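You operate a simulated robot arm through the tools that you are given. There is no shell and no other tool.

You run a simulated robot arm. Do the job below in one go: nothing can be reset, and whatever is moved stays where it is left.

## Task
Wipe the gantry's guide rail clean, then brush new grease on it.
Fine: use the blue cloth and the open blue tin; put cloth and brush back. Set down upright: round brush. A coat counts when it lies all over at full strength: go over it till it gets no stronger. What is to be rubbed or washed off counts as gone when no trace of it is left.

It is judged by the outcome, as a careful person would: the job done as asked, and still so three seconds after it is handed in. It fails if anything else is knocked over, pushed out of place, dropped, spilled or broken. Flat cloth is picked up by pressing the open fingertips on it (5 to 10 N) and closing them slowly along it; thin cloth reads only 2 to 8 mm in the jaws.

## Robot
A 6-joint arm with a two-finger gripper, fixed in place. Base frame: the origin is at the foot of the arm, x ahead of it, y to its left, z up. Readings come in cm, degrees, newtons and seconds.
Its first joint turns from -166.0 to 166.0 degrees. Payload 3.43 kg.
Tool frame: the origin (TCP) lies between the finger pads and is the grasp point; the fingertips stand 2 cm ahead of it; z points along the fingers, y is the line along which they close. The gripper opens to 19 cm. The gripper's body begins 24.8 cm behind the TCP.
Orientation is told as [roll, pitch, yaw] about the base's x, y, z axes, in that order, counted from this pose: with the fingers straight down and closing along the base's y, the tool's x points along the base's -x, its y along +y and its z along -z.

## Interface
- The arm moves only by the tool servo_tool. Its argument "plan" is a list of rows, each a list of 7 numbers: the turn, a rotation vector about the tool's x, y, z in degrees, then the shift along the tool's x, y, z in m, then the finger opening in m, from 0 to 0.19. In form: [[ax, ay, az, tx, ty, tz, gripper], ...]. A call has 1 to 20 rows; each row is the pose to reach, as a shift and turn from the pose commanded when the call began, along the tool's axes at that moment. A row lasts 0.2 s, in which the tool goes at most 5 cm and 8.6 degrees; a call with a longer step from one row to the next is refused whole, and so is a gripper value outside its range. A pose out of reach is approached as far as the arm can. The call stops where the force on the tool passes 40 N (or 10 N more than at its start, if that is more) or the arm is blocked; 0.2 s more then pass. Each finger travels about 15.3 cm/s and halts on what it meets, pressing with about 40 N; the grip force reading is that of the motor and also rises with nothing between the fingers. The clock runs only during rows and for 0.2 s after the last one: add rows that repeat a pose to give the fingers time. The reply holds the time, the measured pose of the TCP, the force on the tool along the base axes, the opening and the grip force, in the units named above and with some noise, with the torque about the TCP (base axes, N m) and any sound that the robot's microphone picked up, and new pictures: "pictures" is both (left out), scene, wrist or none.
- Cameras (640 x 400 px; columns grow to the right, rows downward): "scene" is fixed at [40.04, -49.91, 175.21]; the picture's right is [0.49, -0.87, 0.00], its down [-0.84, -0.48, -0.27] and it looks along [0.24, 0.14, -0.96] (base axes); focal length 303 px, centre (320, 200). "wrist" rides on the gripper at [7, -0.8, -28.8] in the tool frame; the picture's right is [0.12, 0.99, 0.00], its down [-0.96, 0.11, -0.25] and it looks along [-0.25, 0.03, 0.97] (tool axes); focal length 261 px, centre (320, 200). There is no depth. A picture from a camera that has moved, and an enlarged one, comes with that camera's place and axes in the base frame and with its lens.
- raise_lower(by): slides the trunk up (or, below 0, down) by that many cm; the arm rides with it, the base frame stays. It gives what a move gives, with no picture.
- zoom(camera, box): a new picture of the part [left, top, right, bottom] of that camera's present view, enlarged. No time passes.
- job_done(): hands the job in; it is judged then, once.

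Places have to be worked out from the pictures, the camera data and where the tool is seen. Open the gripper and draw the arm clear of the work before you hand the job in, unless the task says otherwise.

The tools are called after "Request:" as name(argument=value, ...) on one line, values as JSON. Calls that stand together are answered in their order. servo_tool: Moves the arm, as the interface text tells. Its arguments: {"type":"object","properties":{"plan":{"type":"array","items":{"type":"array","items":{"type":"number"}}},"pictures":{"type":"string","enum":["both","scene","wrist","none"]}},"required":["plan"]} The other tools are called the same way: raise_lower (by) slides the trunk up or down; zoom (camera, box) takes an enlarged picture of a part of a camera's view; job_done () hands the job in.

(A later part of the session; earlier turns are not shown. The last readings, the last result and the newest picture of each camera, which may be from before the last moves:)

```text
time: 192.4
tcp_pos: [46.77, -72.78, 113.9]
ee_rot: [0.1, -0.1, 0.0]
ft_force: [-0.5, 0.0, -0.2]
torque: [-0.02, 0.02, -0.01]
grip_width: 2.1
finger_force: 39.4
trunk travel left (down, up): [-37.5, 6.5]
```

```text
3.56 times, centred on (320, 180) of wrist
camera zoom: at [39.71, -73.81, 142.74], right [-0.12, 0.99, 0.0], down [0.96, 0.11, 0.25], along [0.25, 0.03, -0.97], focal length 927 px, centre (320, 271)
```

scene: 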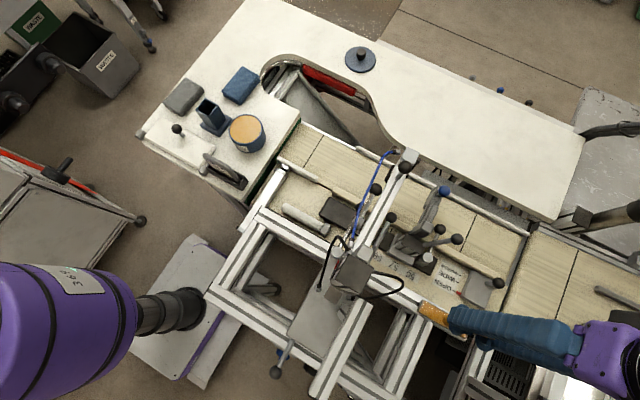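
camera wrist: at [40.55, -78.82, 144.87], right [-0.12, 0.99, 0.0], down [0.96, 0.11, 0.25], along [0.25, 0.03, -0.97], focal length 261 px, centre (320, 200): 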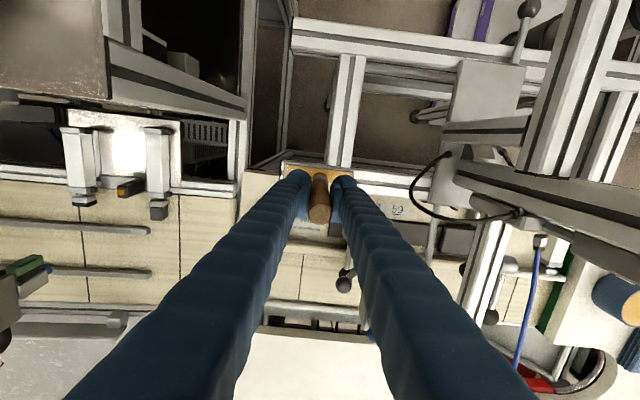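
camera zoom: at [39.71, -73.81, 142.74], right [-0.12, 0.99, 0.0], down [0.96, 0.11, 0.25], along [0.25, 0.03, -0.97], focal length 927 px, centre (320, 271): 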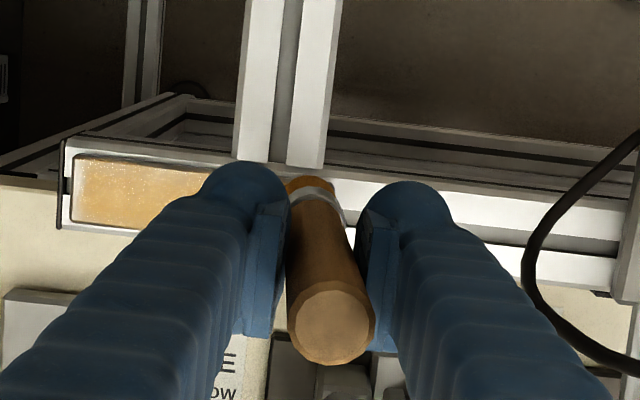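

The lean is only about 3°, acceptable. I raise further to look at how the coat has developed after this pass.

Request:
servo_tool(plan=[[0, 0, 0, 0, 0, -0.04, 0.01], [0, 0, 0, 0, 0, -0.08, 0.01], [0, 0, 0, 0, 0, -0.12, 0.01], [0, 0, 0, 0, -0.02, -0.16, 0.01], [0, 0, 0, 0, -0.04, -0.2, 0.01], [0, 0, 0, 0, -0.05, -0.24, 0.01], [0, 0, 0, 0, -0.05, -0.26, 0.01], [0, 0, 0, 0, -0.05, -0.26, 0.01]], pictures="none")

Request:
zoom(camera="scene", box=[410, 290, 480, 345])

Request:
zoom(camera="wrist", box=[285, 138, 355, 178])

```text
time: 194.2
tcp_pos: [46.63, -77.83, 140.09]
ee_rot: [0.0, 0.0, -0.1]
ft_force: [-1.0, 1.0, -0.8]
torque: [-0.01, 0.0, 0.03]
grip_width: 2.11
finger_force: 40.4
trunk travel left (down, up): [-37.5, 6.5]
```

```text
7.27 times, centred on (445, 318) of scene
camera zoom: at [40.04, -49.91, 175.21], right [0.49, -0.87, 0.0], down [-0.84, -0.48, -0.27], along [0.24, 0.14, -0.96], focal length 2203 px, centre (-589, -654)
```

zoom: 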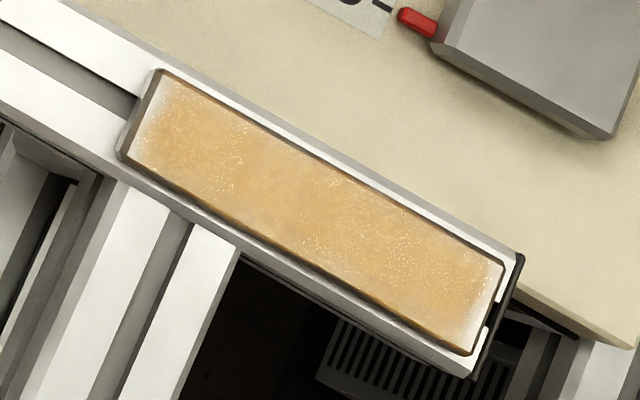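

```text
9.14 times, centred on (320, 158) of wrist
camera zoom: at [39.55, -78.67, 168.95], right [-0.12, 0.99, 0.0], down [0.96, 0.11, 0.25], along [0.25, 0.03, -0.97], focal length 2383 px, centre (320, 584)
```

zoom: 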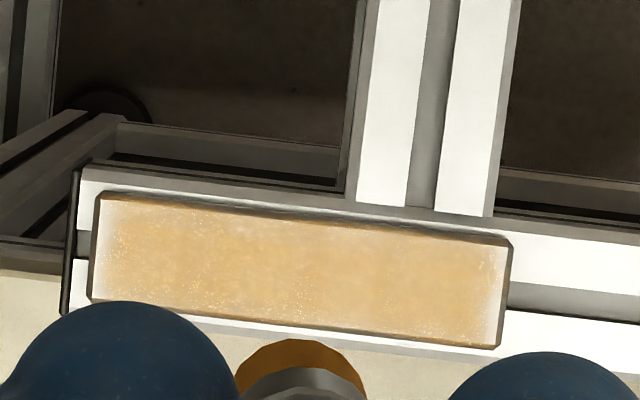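

The -x half has become fuller; the +x edge and both end strips are still pale. I go down at the very +y end next, to work there across the width.

Request:
servo_tool(plan=[[0, 0, 0, -0.007, 0.02, 0.03, 0.01], [0, 0, 0, -0.014, 0.04, 0.07, 0.01], [0, 0, 0, -0.014, 0.0575, 0.11, 0.01], [0, 0, 0, -0.014, 0.0575, 0.15, 0.01], [0, 0, 0, -0.014, 0.0575, 0.19, 0.01], [0, 0, 0, -0.014, 0.0575, 0.22, 0.01], [0, 0, 0, -0.014, 0.0575, 0.25, 0.01], [0, 0, 0, -0.014, 0.0575, 0.262, 0.01], [0, 0, 0, -0.014, 0.0575, 0.262, 0.01]], pictures="none")

Request:
zoom(camera="wrist", box=[230, 130, 410, 230])

Request:
zoom(camera="scene", box=[390, 270, 500, 350])

```text
time: 196.2
tcp_pos: [48.37, -72.07, 113.75]
ee_rot: [0.1, -0.2, -0.1]
ft_force: [-0.6, -0.1, -0.8]
torque: [0.01, -0.01, -0.03]
grip_width: 2.09
finger_force: 39.9
trunk travel left (down, up): [-37.5, 6.5]
```

```text
3.56 times, centred on (320, 180) of wrist
camera zoom: at [41.22, -73.03, 142.52], right [-0.12, 0.99, 0.0], down [0.96, 0.11, 0.25], along [0.25, 0.03, -0.97], focal length 927 px, centre (320, 271)
```

zoom: 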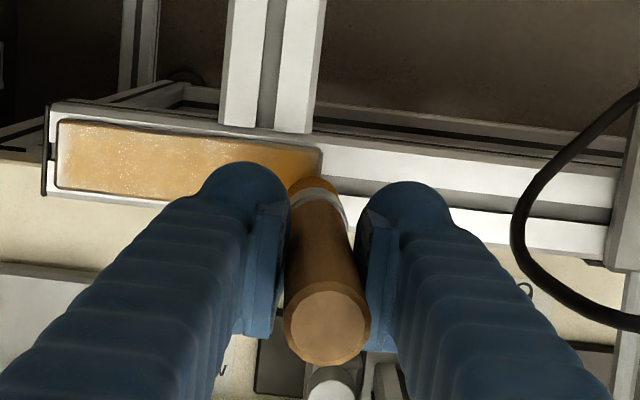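

```text
5.00 times, centred on (445, 310) of scene
camera zoom: at [40.04, -49.91, 175.21], right [0.49, -0.87, 0.0], down [-0.84, -0.48, -0.27], along [0.24, 0.14, -0.96], focal length 1515 px, centre (-305, -350)
```

zoom: 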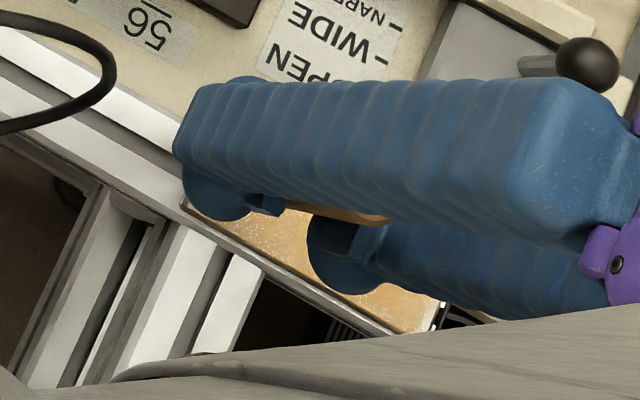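

The brush tip is right at the +y end on the +x side. I lower in small steps to contact.

Request:
servo_tool(plan=[[0, 0, 0, 0, 0, 0.003, 0.01], [0, 0, 0, 0, 0, 0.005, 0.01], [0, 0, 0, 0, 0, 0.005, 0.01]], pictures="none")

```text
time: 197.0
tcp_pos: [48.2, -72.08, 113.26]
ee_rot: [0.1, 0.0, 0.2]
ft_force: [0.4, 0.6, -0.7]
torque: [0.01, 0.04, -0.01]
grip_width: 2.07
finger_force: 39.9
trunk travel left (down, up): [-37.5, 6.5]
```

Free at 113.3; 2 mm more.

Request:
servo_tool(plan=[[0, 0, 0, 0, 0, 0.001, 0.01], [0, 0, 0, 0, 0, 0.002, 0.01], [0, 0, 0, 0, 0, 0.002, 0.01]], pictures="none")

```text
time: 197.8
tcp_pos: [48.2, -72.21, 113.19]
ee_rot: [0.1, -0.1, 0.2]
ft_force: [-1.2, 0.1, 2.1]
torque: [-0.05, 0.1, 0.01]
grip_width: 2.09
finger_force: 40.0
trunk travel left (down, up): [-37.5, 6.5]
```

Light contact (2 N). I press half a millimetre more and sweep across the +y end both ways.

Request:
servo_tool(plan=[[0, 0, 0, -0.004, 0, 0.0005, 0.01], [0, 0, 0, -0.006, 0.001, 0.0005, 0.01], [0, 0, 0, 0, 0.001, 0.0005, 0.01], [0, 0, 0, 0.006, 0.001, 0.0005, 0.01], [0, 0, 0, 0.012, 0.001, 0.0005, 0.01], [0, 0, 0, 0.018, 0.001, 0.0005, 0.01], [0, 0, 0, 0.019, -0.002, 0.0005, 0.01], [0, 0, 0, 0.012, -0.002, 0.0006, 0.01], [0, 0, 0, 0.006, -0.002, 0.0006, 0.01], [0, 0, 0, 0, -0.002, 0.0006, 0.01], [0, 0, 0, -0.006, -0.002, 0.0006, 0.01], [0, 0, 0, -0.006, -0.006, 0.0006, 0.01]], pictures="none")

```text
time: 200.4
tcp_pos: [48.65, -72.74, 113.02]
ee_rot: [0.2, -0.1, -0.1]
ft_force: [1.0, 0.7, 3.8]
torque: [0.11, -0.08, -0.03]
grip_width: 2.09
finger_force: 40.1
trunk travel left (down, up): [-37.5, 6.5]
```

3.8 N contact. Now I brush the +x lane to the -y end with a slight feed.

Request:
servo_tool(plan=[[0, 0, 0, 0, -0.01, 0.0002, 0.01], [0, 0, 0, 0, -0.02, 0.0003, 0.01], [0, 0, 0, 0, -0.03, 0.0004, 0.01], [0, 0, 0, 0, -0.04, 0.0004, 0.01], [0, 0, 0, 0, -0.05, 0.0005, 0.01], [0, 0, 0, 0, -0.06, 0.0005, 0.01]], pictures="none")

Request:
servo_tool(plan=[[0, 0, 0, 0, -0.01, 0.0001, 0.01], [0, 0, 0, 0, -0.02, 0.0001, 0.01], [0, 0, 0, 0, -0.03, 0.0002, 0.01], [0, 0, 0, 0, -0.04, 0.0002, 0.01], [0, 0, 0, 0, -0.05, 0.0003, 0.01], [0, 0, 0, 0, -0.055, 0.0003, 0.01]], pictures="none")

Request:
zoom(camera="scene", box=[400, 280, 500, 350])

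Request:
zoom(camera="wrist", box=[230, 130, 410, 230])

```text
time: 201.8
tcp_pos: [48.71, -78.68, 113.09]
ee_rot: [0.1, -0.1, 0.0]
ft_force: [0.2, 2.6, 10.7]
torque: [0.17, -0.05, -0.02]
grip_width: 2.05
finger_force: 39.5
trunk travel left (down, up): [-37.5, 6.5]
```

```text
time: 203.2
tcp_pos: [48.63, -84.32, 112.91]
ee_rot: [0.0, 0.0, -0.1]
ft_force: [-0.1, 2.4, 10.6]
torque: [0.29, 0.03, -0.03]
grip_width: 2.11
finger_force: 39.8
trunk travel left (down, up): [-37.5, 6.5]
```

```text
5.71 times, centred on (450, 315) of scene
camera zoom: at [40.04, -49.91, 175.21], right [0.49, -0.87, 0.0], down [-0.84, -0.48, -0.27], along [0.24, 0.14, -0.96], focal length 1731 px, centre (-423, -457)
```

zoom: 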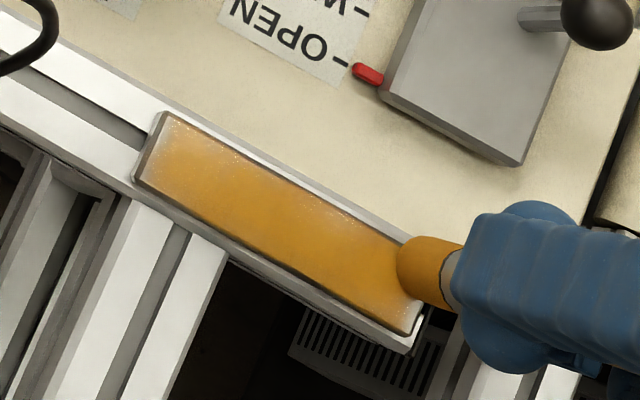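

```text
3.56 times, centred on (320, 180) of wrist
camera zoom: at [41.64, -85.03, 141.86], right [-0.12, 0.99, 0.0], down [0.96, 0.11, 0.25], along [0.25, 0.03, -0.97], focal length 927 px, centre (320, 271)
```

zoom: 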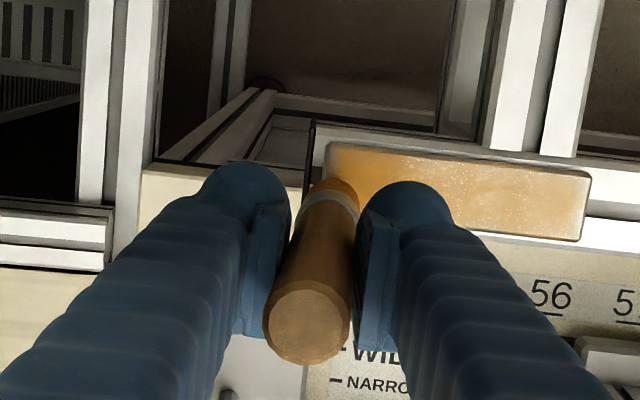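

Contact held at ~10 N and the coat is visibly stronger. I sweep across the -y end both ways.

Request:
servo_tool(plan=[[0, 0, 0, 0.004, 0, 0, 0.01], [0, 0, 0, 0.01, 0, 0, 0.01], [0, 0, 0, 0.016, 0, 0, 0.01], [0, 0, 0, 0.022, 0, 0, 0.01], [0, 0, 0, 0.023, 0.003, 0, 0.01], [0, 0, 0, 0.017, 0.003, 0, 0.01], [0, 0, 0, 0.011, 0.003, 0, 0.01], [0, 0, 0, 0.005, 0.003, 0, 0.01], [0, 0, 0, 0, 0.003, 0, 0.01], [0, 0, 0, 0.006, 0.007, 0, 0.01], [0, 0, 0, 0.011, 0.007, 0, 0.01], [0, 0, 0, 0.017, 0.006, 0, 0.01], [0, 0, 0, 0.022, 0.004, 0, 0.01]], pictures="none")

Request:
zoom(camera="scene", box=[400, 280, 500, 350])

Request:
zoom(camera="wrist", box=[230, 130, 410, 230])

```text
time: 206.0
tcp_pos: [46.49, -83.76, 112.95]
ee_rot: [0.1, -0.1, -0.1]
ft_force: [2.5, 1.6, 7.6]
torque: [0.12, -0.24, -0.03]
grip_width: 2.08
finger_force: 40.2
trunk travel left (down, up): [-37.5, 6.5]
```

```text
5.71 times, centred on (450, 315) of scene
camera zoom: at [40.04, -49.91, 175.21], right [0.49, -0.87, 0.0], down [-0.84, -0.48, -0.27], along [0.24, 0.14, -0.96], focal length 1731 px, centre (-423, -457)
```

zoom: 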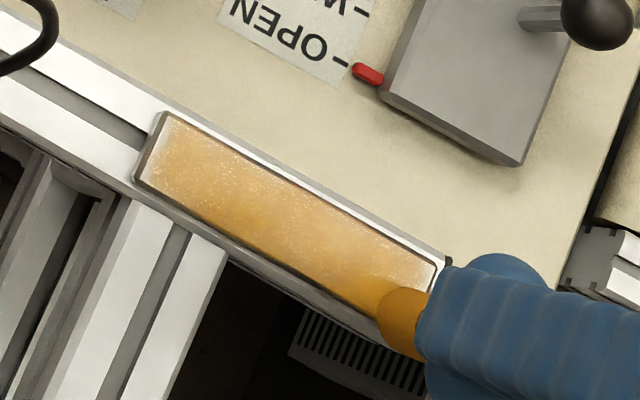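

```text
3.56 times, centred on (320, 180) of wrist
camera zoom: at [39.5, -84.68, 141.79], right [-0.12, 0.99, 0.0], down [0.96, 0.11, 0.25], along [0.25, 0.03, -0.97], focal length 927 px, centre (320, 271)
```

zoom: 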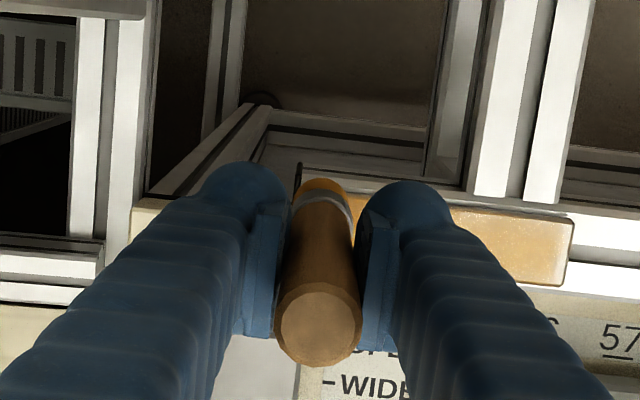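

7.6 N here. I brush back along the -x/centre lane toward +y, slightly eased off since that direction digs in.

Request:
servo_tool(plan=[[0, 0, 0, -0.004, 0, -0.0005, 0.01], [0, 0, 0, -0.008, 0.005, -0.0008, 0.01], [0, 0, 0, -0.008, 0.014, -0.001, 0.01], [0, 0, 0, -0.008, 0.024, -0.001, 0.01], [0, 0, 0, -0.008, 0.034, -0.001, 0.01], [0, 0, 0, -0.008, 0.044, -0.001, 0.01], [0, 0, 0, -0.008, 0.054, -0.001, 0.01]], pictures="none")

```text
time: 207.6
tcp_pos: [47.23, -78.3, 113.13]
ee_rot: [-0.1, -0.2, -0.1]
ft_force: [-0.6, 0.4, 0.0]
torque: [-0.08, 0.0, -0.01]
grip_width: 2.1
finger_force: 39.6
trunk travel left (down, up): [-37.5, 6.5]
```

Too light now; I add 1.2 mm and continue toward +y.

Request:
servo_tool(plan=[[0, 0, 0, 0, 0, 0.0008, 0.01], [0, 0, 0, 0, 0.005, 0.0012, 0.01], [0, 0, 0, 0, 0.015, 0.0012, 0.01], [0, 0, 0, 0, 0.025, 0.0012, 0.01]], pictures="none")

```text
time: 208.6
tcp_pos: [47.19, -75.8, 112.97]
ee_rot: [0.1, 0.1, -0.1]
ft_force: [-0.2, 2.1, 5.4]
torque: [0.22, 0.18, -0.01]
grip_width: 2.11
finger_force: 40.5
trunk travel left (down, up): [-37.5, 6.5]
```

Good, 5 N. I go on to the +y end, sweep across it, and return along the centre lane.

Request:
servo_tool(plan=[[0, 0, 0, 0, 0.01, 0, 0.01], [0, 0, 0, 0, 0.02, 0, 0.01], [0, 0, 0, 0, 0.03, 0, 0.01], [0, 0, 0, 0, 0.037, 0, 0.01], [0, 0, 0, 0.006, 0.038, 0, 0.01], [0, 0, 0, 0.009, 0.036, 0.0002, 0.01], [0, 0, 0, 0.003, 0.036, 0.0002, 0.01], [0, 0, 0, -0.004, 0.036, 0.0003, 0.01], [0, 0, 0, -0.011, 0.036, 0.0003, 0.01], [0, 0, 0, -0.017, 0.036, 0.0003, 0.01], [0, 0, 0, -0.017, 0.032, 0.0003, 0.01], [0, 0, 0, -0.01, 0.032, 0.0003, 0.01], [0, 0, 0, -0.006, 0.03, 0.0003, 0.01]], pictures="none")

```text
time: 211.4
tcp_pos: [47.91, -72.8, 112.9]
ee_rot: [0.2, -0.1, 0.0]
ft_force: [2.2, -0.5, 4.3]
torque: [0.06, -0.16, -0.01]
grip_width: 2.06
finger_force: 39.6
trunk travel left (down, up): [-37.5, 6.5]
```

Contact at 4 N. I brush the centre lane to the -y end with a slight feed.

Request:
servo_tool(plan=[[0, 0, 0, 0, -0.01, 0.0002, 0.01], [0, 0, 0, 0, -0.02, 0.0003, 0.01], [0, 0, 0, 0, -0.03, 0.0004, 0.01], [0, 0, 0, 0, -0.04, 0.0005, 0.01], [0, 0, 0, 0, -0.05, 0.0006, 0.01], [0, 0, 0, 0, -0.06, 0.0007, 0.01], [0, 0, 0, 0, -0.07, 0.0008, 0.01], [0, 0, 0, 0, -0.08, 0.0009, 0.01], [0, 0, 0, 0, -0.09, 0.001, 0.01], [0, 0, 0, 0, -0.1, 0.0011, 0.01], [0, 0, 0, 0, -0.11, 0.0012, 0.01], [0, 0, 0, 0, -0.115, 0.0012, 0.01]], pictures="none")

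Request:
servo_tool(plan=[[0, 0, 0, 0, 0, -0.01, 0.01], [0, 0, 0, 0, 0.01, -0.04, 0.01], [0, 0, 0, 0, 0.02, -0.08, 0.01], [0, 0, 0, 0, 0.03, -0.12, 0.01], [0, 0, 0, 0, 0.04, -0.16, 0.01], [0, 0, 0, 0, 0.05, -0.2, 0.01], [0, 0, 0, 0, 0.06, -0.24, 0.01], [0, 0, 0, 0, 0.06, -0.27, 0.01], [0, 0, 0, 0, 0.06, -0.27, 0.01]], pictures="none")

Request:
zoom(camera="scene", box=[410, 290, 480, 345])

Request:
zoom(camera="wrist", box=[285, 138, 355, 178])

```text
time: 214.0
tcp_pos: [47.93, -84.4, 112.85]
ee_rot: [0.0, -0.1, 0.0]
ft_force: [0.1, 4.3, 17.8]
torque: [0.7, 0.09, -0.04]
grip_width: 2.07
finger_force: 40.0
trunk travel left (down, up): [-37.5, 6.5]
```

```text
time: 216.0
tcp_pos: [47.87, -78.42, 139.9]
ee_rot: [0.0, -0.2, 0.0]
ft_force: [-0.2, 0.6, 0.0]
torque: [-0.02, -0.04, 0.02]
grip_width: 2.09
finger_force: 39.6
trunk travel left (down, up): [-37.5, 6.5]
```

```text
7.27 times, centred on (445, 318) of scene
camera zoom: at [40.04, -49.91, 175.21], right [0.49, -0.87, 0.0], down [-0.84, -0.48, -0.27], along [0.24, 0.14, -0.96], focal length 2203 px, centre (-589, -654)
```

zoom: 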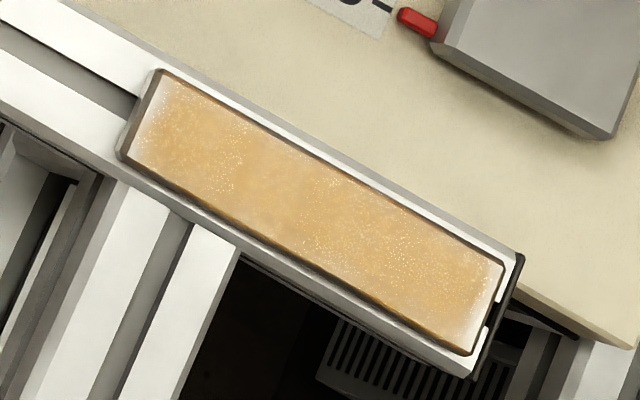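

```text
9.14 times, centred on (320, 158) of wrist
camera zoom: at [40.86, -79.31, 168.71], right [-0.12, 0.99, 0.0], down [0.96, 0.11, 0.25], along [0.25, 0.03, -0.97], focal length 2383 px, centre (320, 584)
```

zoom: 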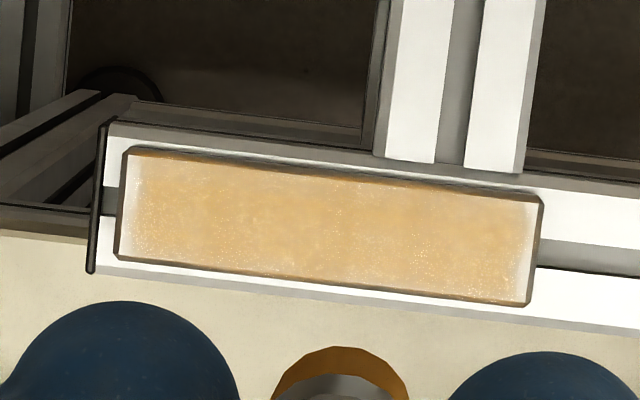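

This looks almost the same as the last inspection, so I repeat the identical tight zooms taken before the reload to compare.

Request:
zoom(camera="scene", box=[418, 296, 450, 322])

Request:
zoom(camera="scene", box=[446, 312, 480, 344])

Request:
zoom(camera="wrist", box=[293, 146, 345, 172])

```text
15.38 times, centred on (434, 309) of scene
camera zoom: at [40.04, -49.91, 175.21], right [0.49, -0.87, 0.0], down [-0.84, -0.48, -0.27], along [0.24, 0.14, -0.96], focal length 4660 px, centre (-1434, -1477)
```

zoom: 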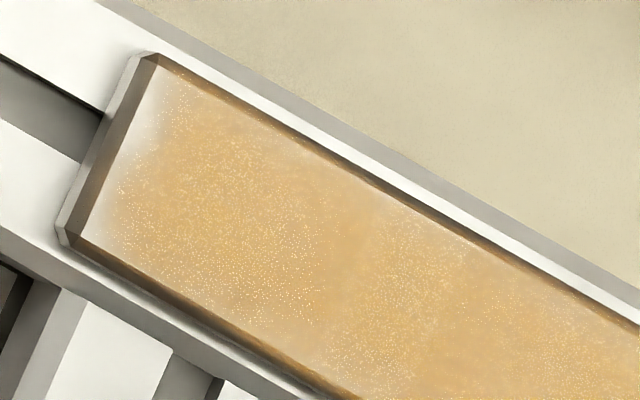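

```text
12.50 times, centred on (463, 328) of scene
camera zoom: at [40.04, -49.91, 175.21], right [0.49, -0.87, 0.0], down [-0.84, -0.48, -0.27], along [0.24, 0.14, -0.96], focal length 3787 px, centre (-1468, -1400)
```

zoom: 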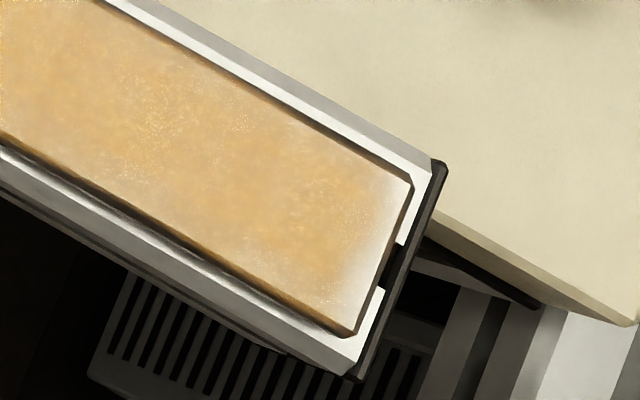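

```text
12.31 times, centred on (319, 159) of wrist
camera zoom: at [40.86, -79.31, 168.71], right [-0.12, 0.99, 0.0], down [0.96, 0.11, 0.25], along [0.25, 0.03, -0.97], focal length 3208 px, centre (332, 705)
```

zoom: 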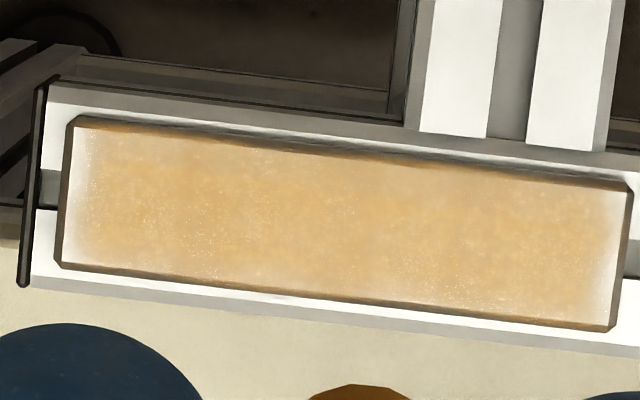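

The tight zooms look the same as before the reload, which points to saturation. To be sure it isn't just an unloaded brush, I check the bristles and the brush's seat in the grip before one more reload-and-pass test.

Request:
zoom(camera="wrist", box=[250, 130, 390, 240])

Request:
zoom(camera="scene", box=[500, 300, 600, 380])

```text
3.64 times, centred on (320, 185) of wrist
camera zoom: at [40.86, -79.31, 168.71], right [-0.12, 0.99, 0.0], down [0.96, 0.11, 0.25], along [0.25, 0.03, -0.97], focal length 948 px, centre (320, 254)
```

zoom: 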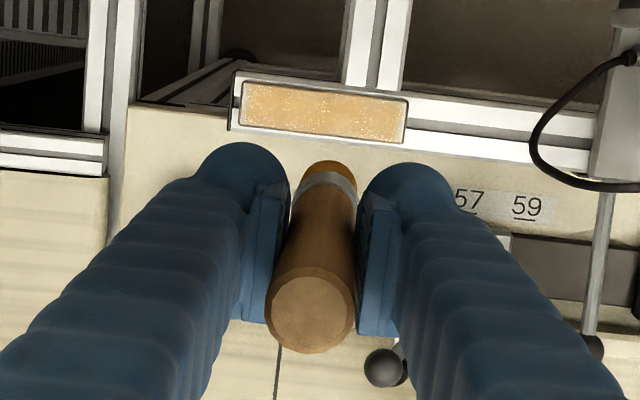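

```text
5.00 times, centred on (550, 340) of scene
camera zoom: at [40.04, -49.91, 175.21], right [0.49, -0.87, 0.0], down [-0.84, -0.48, -0.27], along [0.24, 0.14, -0.96], focal length 1515 px, centre (-830, -500)
```

zoom: 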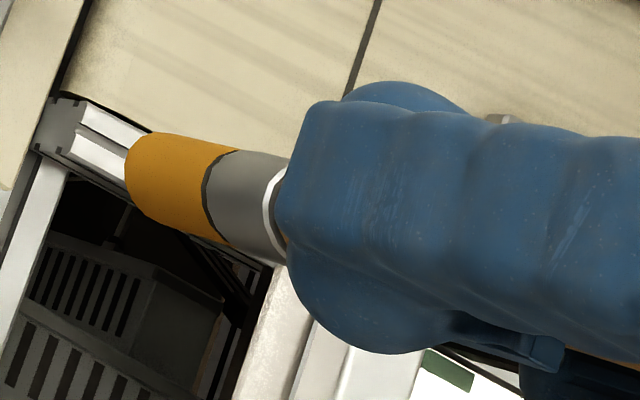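

The bristles are still orange. As a test I go down once more right on the +y edge strip, to see whether that paler strip changes at all.

Request:
servo_tool(plan=[[0, 0, 0, 0.001, 0.02, 0.03, 0.01], [0, 0, 0, 0.003, 0.04, 0.07, 0.01], [0, 0, 0, 0.003, 0.058, 0.11, 0.01], [0, 0, 0, 0.003, 0.058, 0.15, 0.01], [0, 0, 0, 0.003, 0.058, 0.19, 0.01], [0, 0, 0, 0.003, 0.058, 0.22, 0.01], [0, 0, 0, 0.003, 0.058, 0.25, 0.01], [0, 0, 0, 0.003, 0.058, 0.262, 0.01], [0, 0, 0, 0.003, 0.058, 0.262, 0.01]], pictures="none")

Request:
servo_tool(plan=[[0, 0, 0, 0, 0, 0.003, 0.01], [0, 0, 0, 0, 0, 0.006, 0.01], [0, 0, 0, 0, 0, 0.006, 0.01]], pictures="none")

Request:
zoom(camera="wrist", box=[230, 130, 410, 230])

```text
time: 218.0
tcp_pos: [47.82, -72.57, 113.54]
ee_rot: [0.0, 0.0, -0.1]
ft_force: [0.3, 0.5, -1.3]
torque: [-0.04, 0.03, 0.02]
grip_width: 2.08
finger_force: 40.0
trunk travel left (down, up): [-37.5, 6.5]
```

```text
time: 218.8
tcp_pos: [47.69, -72.57, 113.07]
ee_rot: [0.1, 0.0, 0.0]
ft_force: [-0.1, -0.1, -0.4]
torque: [-0.04, -0.03, 0.0]
grip_width: 2.09
finger_force: 39.6
trunk travel left (down, up): [-37.5, 6.5]
```

```text
3.56 times, centred on (320, 180) of wrist
camera zoom: at [40.66, -73.45, 141.8], right [-0.12, 0.99, 0.0], down [0.96, 0.11, 0.25], along [0.25, 0.03, -0.97], focal length 927 px, centre (320, 271)
```

zoom: 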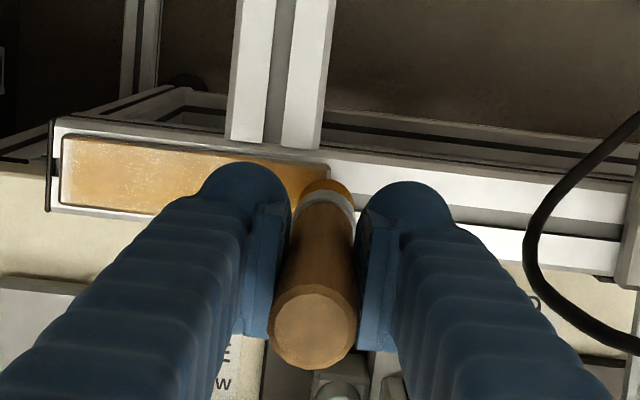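

The tip is right above the end edge. I lower 2 mm to contact.

Request:
servo_tool(plan=[[0, 0, 0, 0, 0, 0.001, 0.01], [0, 0, 0, 0, 0, 0.002, 0.01], [0, 0, 0, 0, 0, 0.002, 0.01]], pictures="none")

```text
time: 219.6
tcp_pos: [47.65, -72.54, 112.91]
ee_rot: [0.1, -0.1, 0.0]
ft_force: [1.1, 1.0, 8.1]
torque: [0.02, -0.19, 0.02]
grip_width: 2.09
finger_force: 39.5
trunk travel left (down, up): [-37.5, 6.5]
```

8 N of contact at the edge. I sweep slowly across the end, both ways and once more.

Request:
servo_tool(plan=[[0, 0, 0, 0.005, 0, 0, 0.01], [0, 0, 0, 0.01, 0, 0, 0.01], [0, 0, 0, 0.015, 0, 0, 0.01], [0, 0, 0, 0.01, 0, 0.0001, 0.01], [0, 0, 0, 0.005, 0, 0.0001, 0.01], [0, 0, 0, 0, 0, 0.0001, 0.01], [0, 0, 0, -0.005, 0, 0.0002, 0.01], [0, 0, 0, -0.01, 0, 0.0002, 0.01], [0, 0, 0, -0.014, 0, 0.0002, 0.01], [0, 0, 0, -0.01, -0.002, 0.0003, 0.01], [0, 0, 0, -0.005, -0.002, 0.0003, 0.01], [0, 0, 0, 0, -0.002, 0.0004, 0.01], [0, 0, 0, 0.005, -0.002, 0.0004, 0.01], [0, 0, 0, 0.01, -0.002, 0.0005, 0.01], [0, 0, 0, 0.005, -0.004, 0.0005, 0.01], [0, 0, 0, 0, -0.004, 0.0005, 0.01], [0, 0, 0, -0.005, -0.004, 0.0006, 0.01], [0, 0, 0, -0.01, -0.004, 0.0006, 0.01]], pictures="none")

Request:
servo_tool(plan=[[0, 0, 0, 0, 0, -0.01, 0.01], [0, 0, 0, 0, -0.01, -0.04, 0.01], [0, 0, 0, 0, -0.02, -0.08, 0.01], [0, 0, 0, 0, -0.03, -0.12, 0.01], [0, 0, 0, 0, -0.04, -0.16, 0.01], [0, 0, 0, 0, -0.05, -0.2, 0.01], [0, 0, 0, 0, -0.055, -0.24, 0.01], [0, 0, 0, 0, -0.055, -0.27, 0.01], [0, 0, 0, 0, -0.055, -0.27, 0.01]], pictures="none")

Request:
zoom(camera="scene", box=[418, 296, 450, 322])

Request:
zoom(camera="wrist", box=[293, 146, 345, 172])

```text
time: 223.4
tcp_pos: [48.5, -72.98, 112.82]
ee_rot: [-0.1, -0.1, -0.1]
ft_force: [-5.7, -0.5, 18.0]
torque: [-0.08, 0.69, -0.02]
grip_width: 2.08
finger_force: 39.4
trunk travel left (down, up): [-37.5, 6.5]
```

```text
time: 225.4
tcp_pos: [48.62, -78.46, 139.71]
ee_rot: [0.2, 0.0, 0.0]
ft_force: [-0.2, 0.6, 0.3]
torque: [-0.02, -0.01, 0.02]
grip_width: 2.09
finger_force: 39.5
trunk travel left (down, up): [-37.5, 6.5]
```

```text
15.38 times, centred on (434, 309) of scene
camera zoom: at [40.04, -49.91, 175.21], right [0.49, -0.87, 0.0], down [-0.84, -0.48, -0.27], along [0.24, 0.14, -0.96], focal length 4660 px, centre (-1434, -1477)
```

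zoom: 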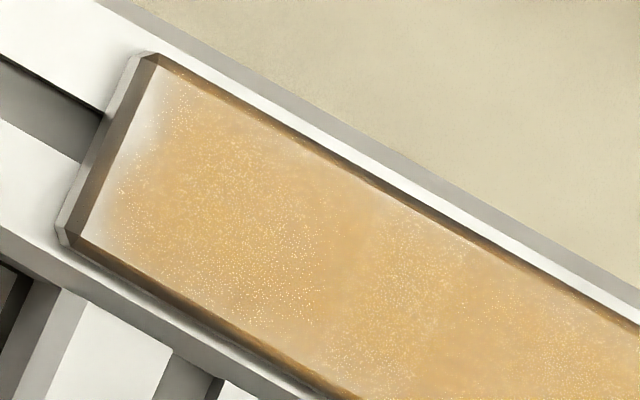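

```text
12.31 times, centred on (319, 159) of wrist
camera zoom: at [41.58, -79.4, 168.5], right [-0.12, 0.99, 0.0], down [0.96, 0.11, 0.25], along [0.25, 0.03, -0.97], focal length 3208 px, centre (332, 705)
```

zoom: 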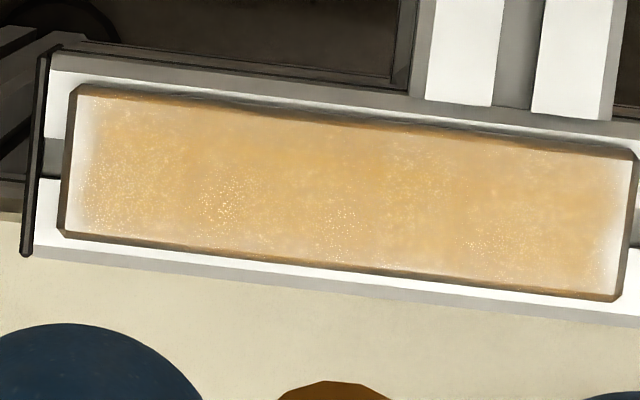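

No change at all on that strip despite firm contact, so its soft border seems to be how the full coat looks. I go back to the table now and compare the bristle colour over the tin with the view right after the reload.

Request:
servo_tool(plan=[[0, 0, 0, -0.0168, 0.0354, 0, 0.01], [0, 0, 0, -0.0335, 0.0711, 0, 0.01], [0, 0, 0, -0.0503, 0.1066, 0, 0.01], [0, 0, 0, -0.067, 0.1421, 0, 0.01], [0, 0, 0, -0.0838, 0.1777, 0, 0.01], [0, 0, 0, -0.1005, 0.2132, 0, 0.01], [0, 0, 0, -0.1173, 0.2488, 0, 0.01], [0, 0, 0, -0.134, 0.2843, 0, 0.01], [0, 0, 0, -0.1375, 0.3225, 0, 0.01], [0, 0, 0, -0.1411, 0.3607, 0, 0.01], [0, 0, 0, -0.1446, 0.3989, 0, 0.01], [0, 0, 0, -0.1482, 0.4371, 0, 0.01], [0, 0, 0, -0.1517, 0.4753, 0, 0.01], [0, 0, 0, -0.1552, 0.5135, 0, 0.01], [0, 0, 0, -0.1588, 0.5517, 0, 0.01], [0, 0, 0, -0.1623, 0.5899, 0, 0.01], [0, 0, 0, -0.166, 0.6281, 0, 0.01], [0, 0, 0, -0.168, 0.667, 0, 0.01], [0, 0, 0, -0.168, 0.667, 0, 0.01]], pictures="none")

Request:
servo_tool(plan=[[0, 0, 0, 0, 0, 0.04, 0.01], [0, 0, 0, 0, 0, 0.08, 0.01], [0, 0, 0, 0, 0, 0.12, 0.01], [0, 0, 0, 0, 0, 0.15, 0.01], [0, 0, 0, 0, 0, 0.158, 0.01], [0, 0, 0, 0, 0, 0.158, 0.01]])

Request:
zoom(camera="scene", box=[180, 60, 300, 160])

Request:
zoom(camera="wrist", box=[250, 110, 390, 240])

```text
time: 229.4
tcp_pos: [65.46, -11.72, 139.72]
ee_rot: [0.1, 0.0, -0.1]
ft_force: [-0.5, 0.1, -0.2]
torque: [0.0, 0.07, 0.03]
grip_width: 2.09
finger_force: 39.7
trunk travel left (down, up): [-37.5, 6.5]
```

```text
time: 230.8
tcp_pos: [65.46, -11.81, 124.1]
ee_rot: [0.1, 0.0, 0.0]
ft_force: [-0.4, -0.6, -0.2]
torque: [0.01, -0.03, -0.03]
grip_width: 2.09
finger_force: 39.9
trunk travel left (down, up): [-37.5, 6.5]
camera wrist: at [58.47, -12.69, 152.95], right [-0.12, 0.99, 0.0], down [0.96, 0.11, 0.25], along [0.25, 0.03, -0.97], focal length 261 px, centre (320, 200)
```

scene: 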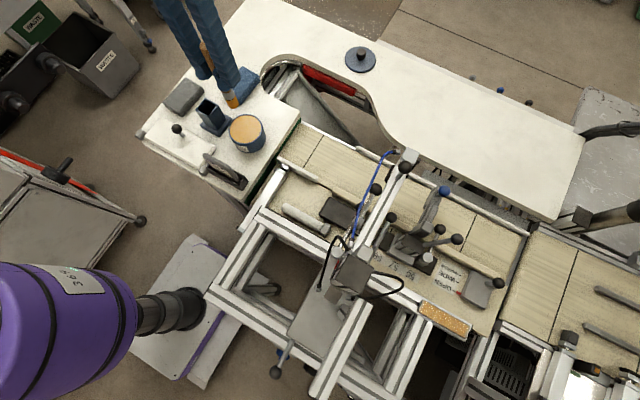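
wrist: 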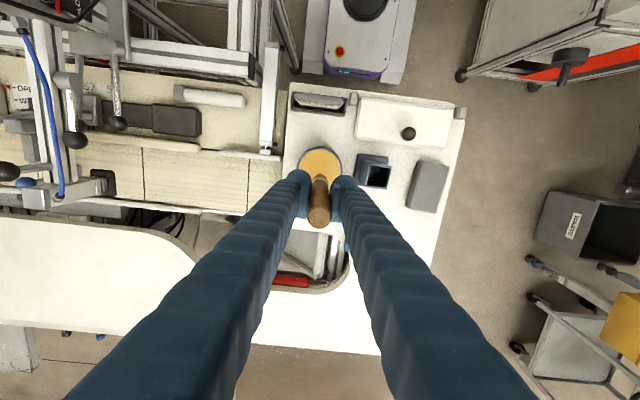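

```text
4.00 times, centred on (240, 110) of scene
camera zoom: at [40.04, -49.91, 175.21], right [0.49, -0.87, 0.0], down [-0.84, -0.48, -0.27], along [0.24, 0.14, -0.96], focal length 1212 px, centre (640, 560)
```

zoom: 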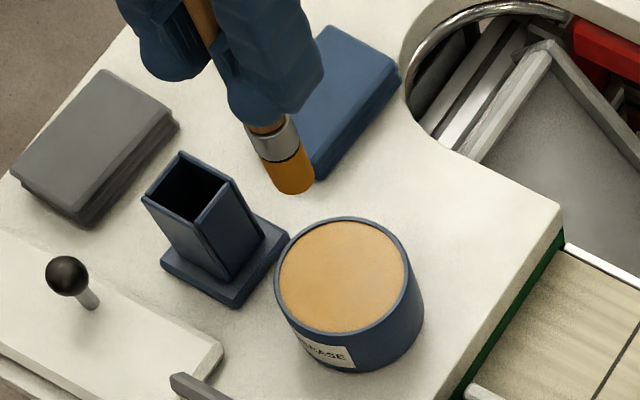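

```text
3.08 times, centred on (320, 175) of wrist
camera zoom: at [58.47, -12.69, 152.95], right [-0.12, 0.99, 0.0], down [0.96, 0.11, 0.25], along [0.25, 0.03, -0.97], focal length 802 px, centre (320, 277)
```

zoom: 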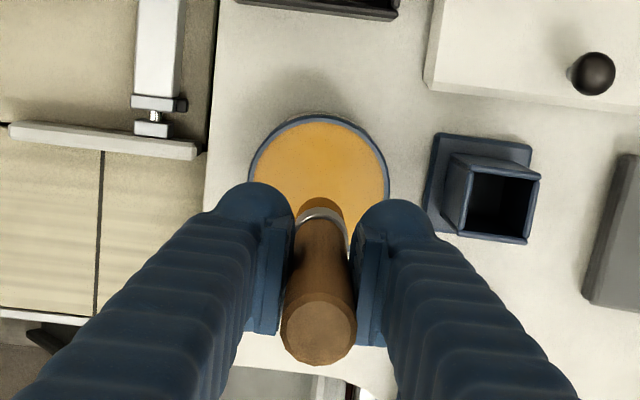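

The bristles are as orange as right after the reload, so the brush wasn't dry: the coat gets no stronger. I move over the cup to return the brush.

Request:
servo_tool(plan=[[0, 0, 0, 0.001, 0.03, 0, 0.01], [0, 0, 0, 0.002, 0.06, 0, 0.01], [0, 0, 0, 0.003, 0.09, 0, 0.01], [0, 0, 0, 0.003, 0.115, 0, 0.01], [0, 0, 0, 0.003, 0.115, 0, 0.01]], pictures="none")

Request:
servo_tool(plan=[[0, 0, 0, 0, 0, 0.03, 0.01], [0, 0, 0, 0, 0, 0.06, 0.01], [0, 0, 0, 0, 0, 0.085, 0.01], [0, 0, 0, 0, 0, 0.085, 0.01]], pictures="none")

Request:
zoom(camera="scene", box=[170, 60, 250, 140])

Request:
zoom(camera="wrist", box=[260, 120, 380, 220])

```text
time: 232.0
tcp_pos: [65.24, -0.35, 123.88]
ee_rot: [0.1, 0.1, -0.2]
ft_force: [0.3, 0.0, -0.8]
torque: [0.01, 0.0, -0.03]
grip_width: 2.08
finger_force: 39.4
trunk travel left (down, up): [-37.5, 6.5]
```

```text
time: 233.0
tcp_pos: [65.29, -0.31, 115.65]
ee_rot: [0.1, -0.1, -0.1]
ft_force: [-0.4, -0.2, -0.6]
torque: [0.01, -0.04, 0.01]
grip_width: 2.08
finger_force: 40.3
trunk travel left (down, up): [-37.5, 6.5]
```

```text
5.00 times, centred on (210, 100) of scene
camera zoom: at [40.04, -49.91, 175.21], right [0.49, -0.87, 0.0], down [-0.84, -0.48, -0.27], along [0.24, 0.14, -0.96], focal length 1515 px, centre (870, 700)
```

zoom: 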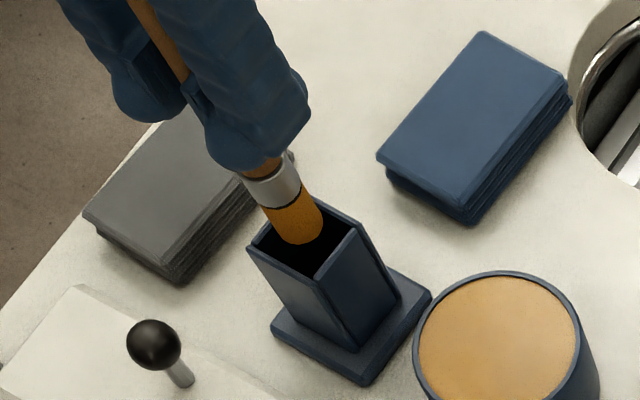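

```text
4.00 times, centred on (320, 170) of wrist
camera zoom: at [58.15, -1.23, 144.42], right [-0.12, 0.99, 0.0], down [0.96, 0.11, 0.25], along [0.25, 0.03, -0.97], focal length 1043 px, centre (320, 320)
```

zoom: 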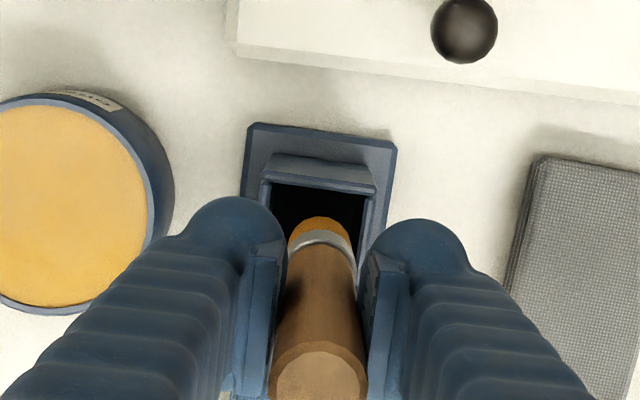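

The brush leans about 2.5° in x now, so I check the tip against the cup opening more closely before inserting.

Request:
zoom(camera="scene", box=[190, 85, 240, 125])

Request:
zoom(camera="wrist", box=[290, 145, 360, 195])

```text
10.00 times, centred on (215, 105) of scene
camera zoom: at [40.04, -49.91, 175.21], right [0.49, -0.87, 0.0], down [-0.84, -0.48, -0.27], along [0.24, 0.14, -0.96], focal length 3029 px, centre (1370, 1150)
```

zoom: 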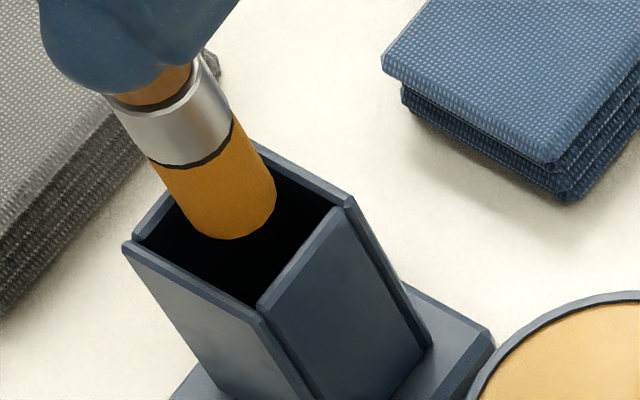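

```text
8.00 times, centred on (325, 170) of wrist
camera zoom: at [58.15, -1.23, 144.42], right [-0.12, 0.99, 0.0], down [0.96, 0.11, 0.25], along [0.25, 0.03, -0.97], focal length 2085 px, centre (280, 440)
```

zoom: 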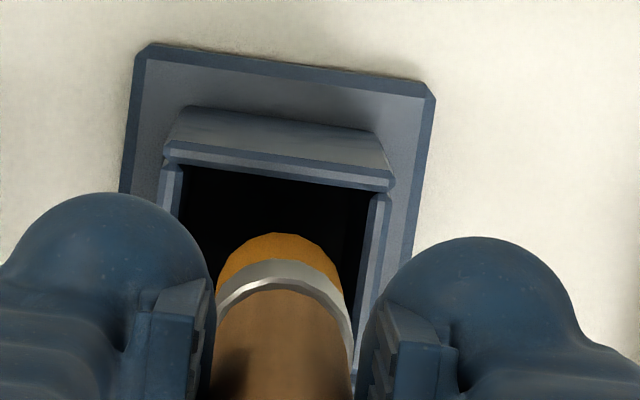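

Weighing both views, a small shift of 0.2 cm in -x and 0.25 cm in -y centres the tip in the opening. I apply it and lower carefully into the cup, watching the force.

Request:
servo_tool(plan=[[0, 0, 0, 0.002, -0.0025, 0, 0.01], [0, 0, 0, 0.002, -0.0025, 0.01, 0.01], [0, 0, 0, 0.002, -0.0025, 0.02, 0.01], [0, 0, 0, 0.002, -0.0025, 0.02, 0.01]], pictures="none")

Request:
zoom(camera="scene", box=[190, 85, 240, 125])

Request:
zoom(camera="wrist", box=[290, 145, 360, 195])

```text
time: 234.0
tcp_pos: [64.98, -0.64, 113.49]
ee_rot: [0.2, 0.0, 0.0]
ft_force: [0.3, -0.4, -1.1]
torque: [0.0, 0.01, 0.0]
grip_width: 2.06
finger_force: 39.9
trunk travel left (down, up): [-37.5, 6.5]
```

```text
10.00 times, centred on (215, 105) of scene
camera zoom: at [40.04, -49.91, 175.21], right [0.49, -0.87, 0.0], down [-0.84, -0.48, -0.27], along [0.24, 0.14, -0.96], focal length 3029 px, centre (1370, 1150)
```

zoom: 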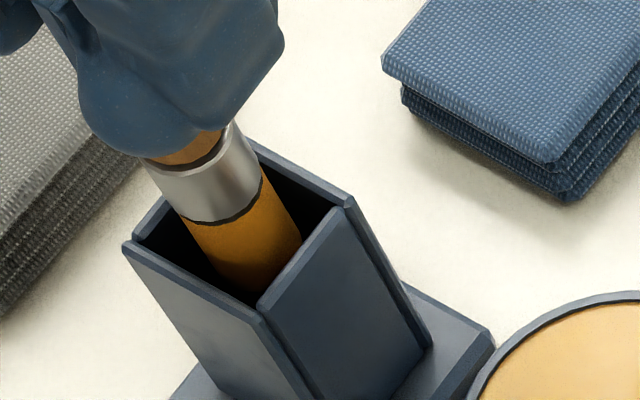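

```text
8.00 times, centred on (325, 170) of wrist
camera zoom: at [57.94, -1.45, 142.4], right [-0.12, 0.99, 0.0], down [0.96, 0.11, 0.25], along [0.25, 0.03, -0.97], focal length 2085 px, centre (280, 440)
```

zoom: 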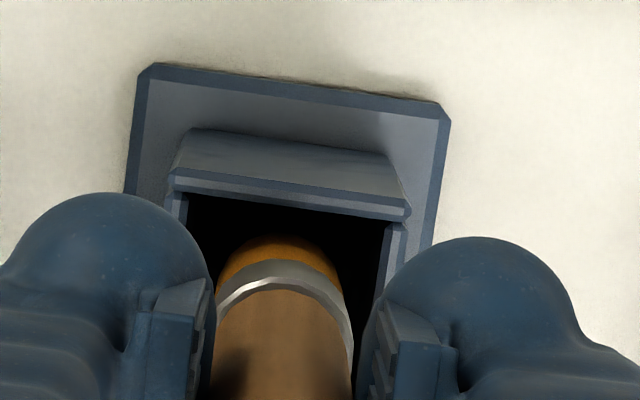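

The bristles have entered the opening with clearance on both sides and no force. I continue down 2.5 cm.

Request:
servo_tool(plan=[[0, 0, 0, 0, 0, 0.008, 0.01], [0, 0, 0, 0, 0, 0.016, 0.01], [0, 0, 0, 0, 0, 0.025, 0.01], [0, 0, 0, 0, 0, 0.025, 0.01]], pictures="none")

Request:
zoom(camera="scene", box=[180, 75, 240, 130])

Request:
zoom(camera="wrist", box=[280, 140, 360, 220])

```text
time: 235.0
tcp_pos: [65.13, -0.49, 110.95]
ee_rot: [0.2, -0.1, 0.1]
ft_force: [-0.2, 0.2, -1.4]
torque: [-0.01, -0.05, 0.02]
grip_width: 2.1
finger_force: 39.6
trunk travel left (down, up): [-37.5, 6.5]
```

```text
7.27 times, centred on (210, 102) of scene
camera zoom: at [40.04, -49.91, 175.21], right [0.49, -0.87, 0.0], down [-0.84, -0.48, -0.27], along [0.24, 0.14, -0.96], focal length 2203 px, centre (1120, 909)
```

zoom: 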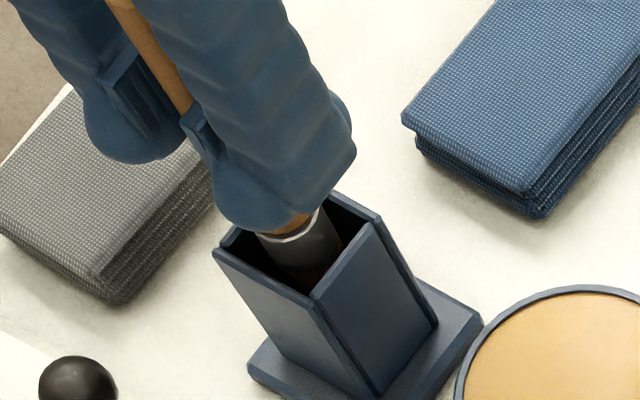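

```text
5.00 times, centred on (320, 180) of wrist
camera zoom: at [57.91, -1.47, 139.85], right [-0.12, 0.99, 0.0], down [0.96, 0.11, 0.25], along [0.25, 0.03, -0.97], focal length 1303 px, centre (320, 300)
```

zoom: 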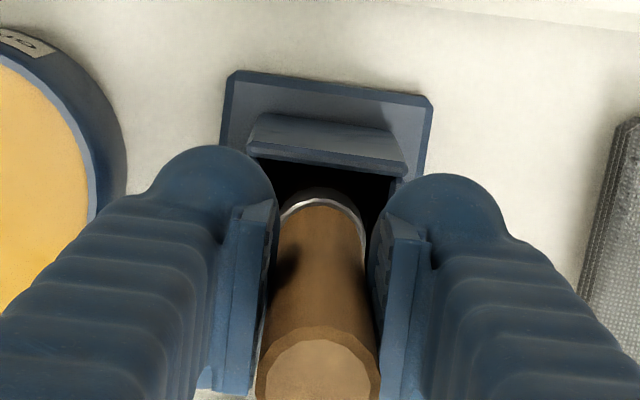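

Going in freely. I lower to about 109, then in small steps until the brush touches the floor of the cup.

Request:
servo_tool(plan=[[0, 0, 0, 0, 0, 0.008, 0.01], [0, 0, 0, 0, 0, 0.016, 0.01], [0, 0, 0, 0, 0, 0.02, 0.01], [0, 0, 0, 0, 0, 0.02, 0.01]], pictures="none")

Request:
servo_tool(plan=[[0, 0, 0, 0, 0, 0.0015, 0.01], [0, 0, 0, 0, 0, 0.003, 0.01], [0, 0, 0, 0, 0, 0.003, 0.01]], pictures="none")

```text
time: 236.0
tcp_pos: [65.03, -0.55, 108.98]
ee_rot: [0.1, 0.0, 0.1]
ft_force: [-0.3, -0.1, -0.5]
torque: [-0.01, -0.02, -0.04]
grip_width: 2.05
finger_force: 39.8
trunk travel left (down, up): [-37.5, 6.5]
```

```text
time: 236.8
tcp_pos: [65.07, -0.45, 108.73]
ee_rot: [0.2, 0.0, 0.0]
ft_force: [-0.4, 0.2, -0.9]
torque: [0.04, 0.01, 0.05]
grip_width: 2.12
finger_force: 39.5
trunk travel left (down, up): [-37.5, 6.5]
```

Free at 108.7; 3 mm more.

Request:
servo_tool(plan=[[0, 0, 0, 0, 0, 0.0015, 0.01], [0, 0, 0, 0, 0, 0.003, 0.01], [0, 0, 0, 0, 0, 0.003, 0.01]], pictures="none")

Request:
servo_tool(plan=[[0, 0, 0, 0, 0, 0.001, 0.01], [0, 0, 0, 0, 0, 0.002, 0.01], [0, 0, 0, 0, 0, 0.002, 0.01]], pictures="none")

```text
time: 237.6
tcp_pos: [65.05, -0.57, 108.36]
ee_rot: [0.0, -0.1, 0.1]
ft_force: [-0.3, 0.3, -1.2]
torque: [-0.02, -0.01, -0.01]
grip_width: 2.1
finger_force: 39.9
trunk travel left (down, up): [-37.5, 6.5]
```

```text
time: 238.4
tcp_pos: [65.04, -0.62, 108.32]
ee_rot: [0.1, 0.1, 0.0]
ft_force: [-0.4, -0.5, -0.4]
torque: [-0.01, 0.01, -0.02]
grip_width: 2.08
finger_force: 40.2
trunk travel left (down, up): [-37.5, 6.5]
```

Still free at about 108.2; I step down again.

Request:
servo_tool(plan=[[0, 0, 0, 0, 0, 0.001, 0.01], [0, 0, 0, 0, 0, 0.002, 0.01], [0, 0, 0, 0, 0, 0.002, 0.01]], pictures="none")

Request:
servo_tool(plan=[[0, 0, 0, 0, 0, 0.001, 0.01], [0, 0, 0, 0, 0, 0.002, 0.01], [0, 0, 0, 0, 0, 0.002, 0.01]], pictures="none")

Request:
zoom(camera="wrist", box=[280, 140, 360, 220])

```text
time: 239.2
tcp_pos: [64.91, -0.48, 108.12]
ee_rot: [0.2, -0.1, 0.0]
ft_force: [0.6, 0.5, 1.9]
torque: [0.01, -0.08, 0.01]
grip_width: 2.09
finger_force: 40.8
trunk travel left (down, up): [-37.5, 6.5]
```

```text
time: 240.0
tcp_pos: [64.98, -0.55, 108.03]
ee_rot: [0.1, -0.3, 0.0]
ft_force: [0.5, 0.4, 31.9]
torque: [0.03, -0.06, 0.02]
grip_width: 2.09
finger_force: 40.1
trunk travel left (down, up): [-37.5, 6.5]
```

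```text
5.00 times, centred on (320, 180) of wrist
camera zoom: at [57.81, -1.45, 136.9], right [-0.12, 0.99, 0.0], down [0.96, 0.11, 0.25], along [0.25, 0.03, -0.97], focal length 1303 px, centre (320, 300)
```

zoom: 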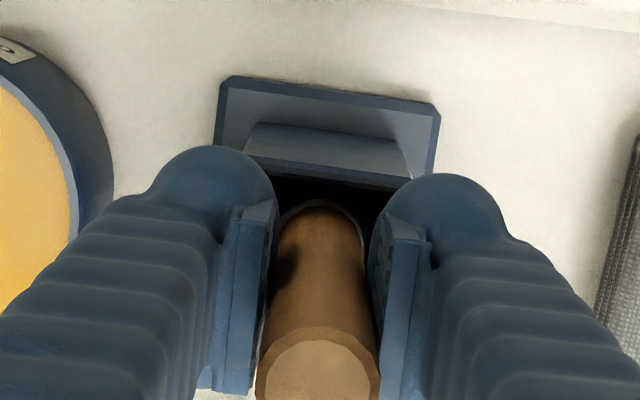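

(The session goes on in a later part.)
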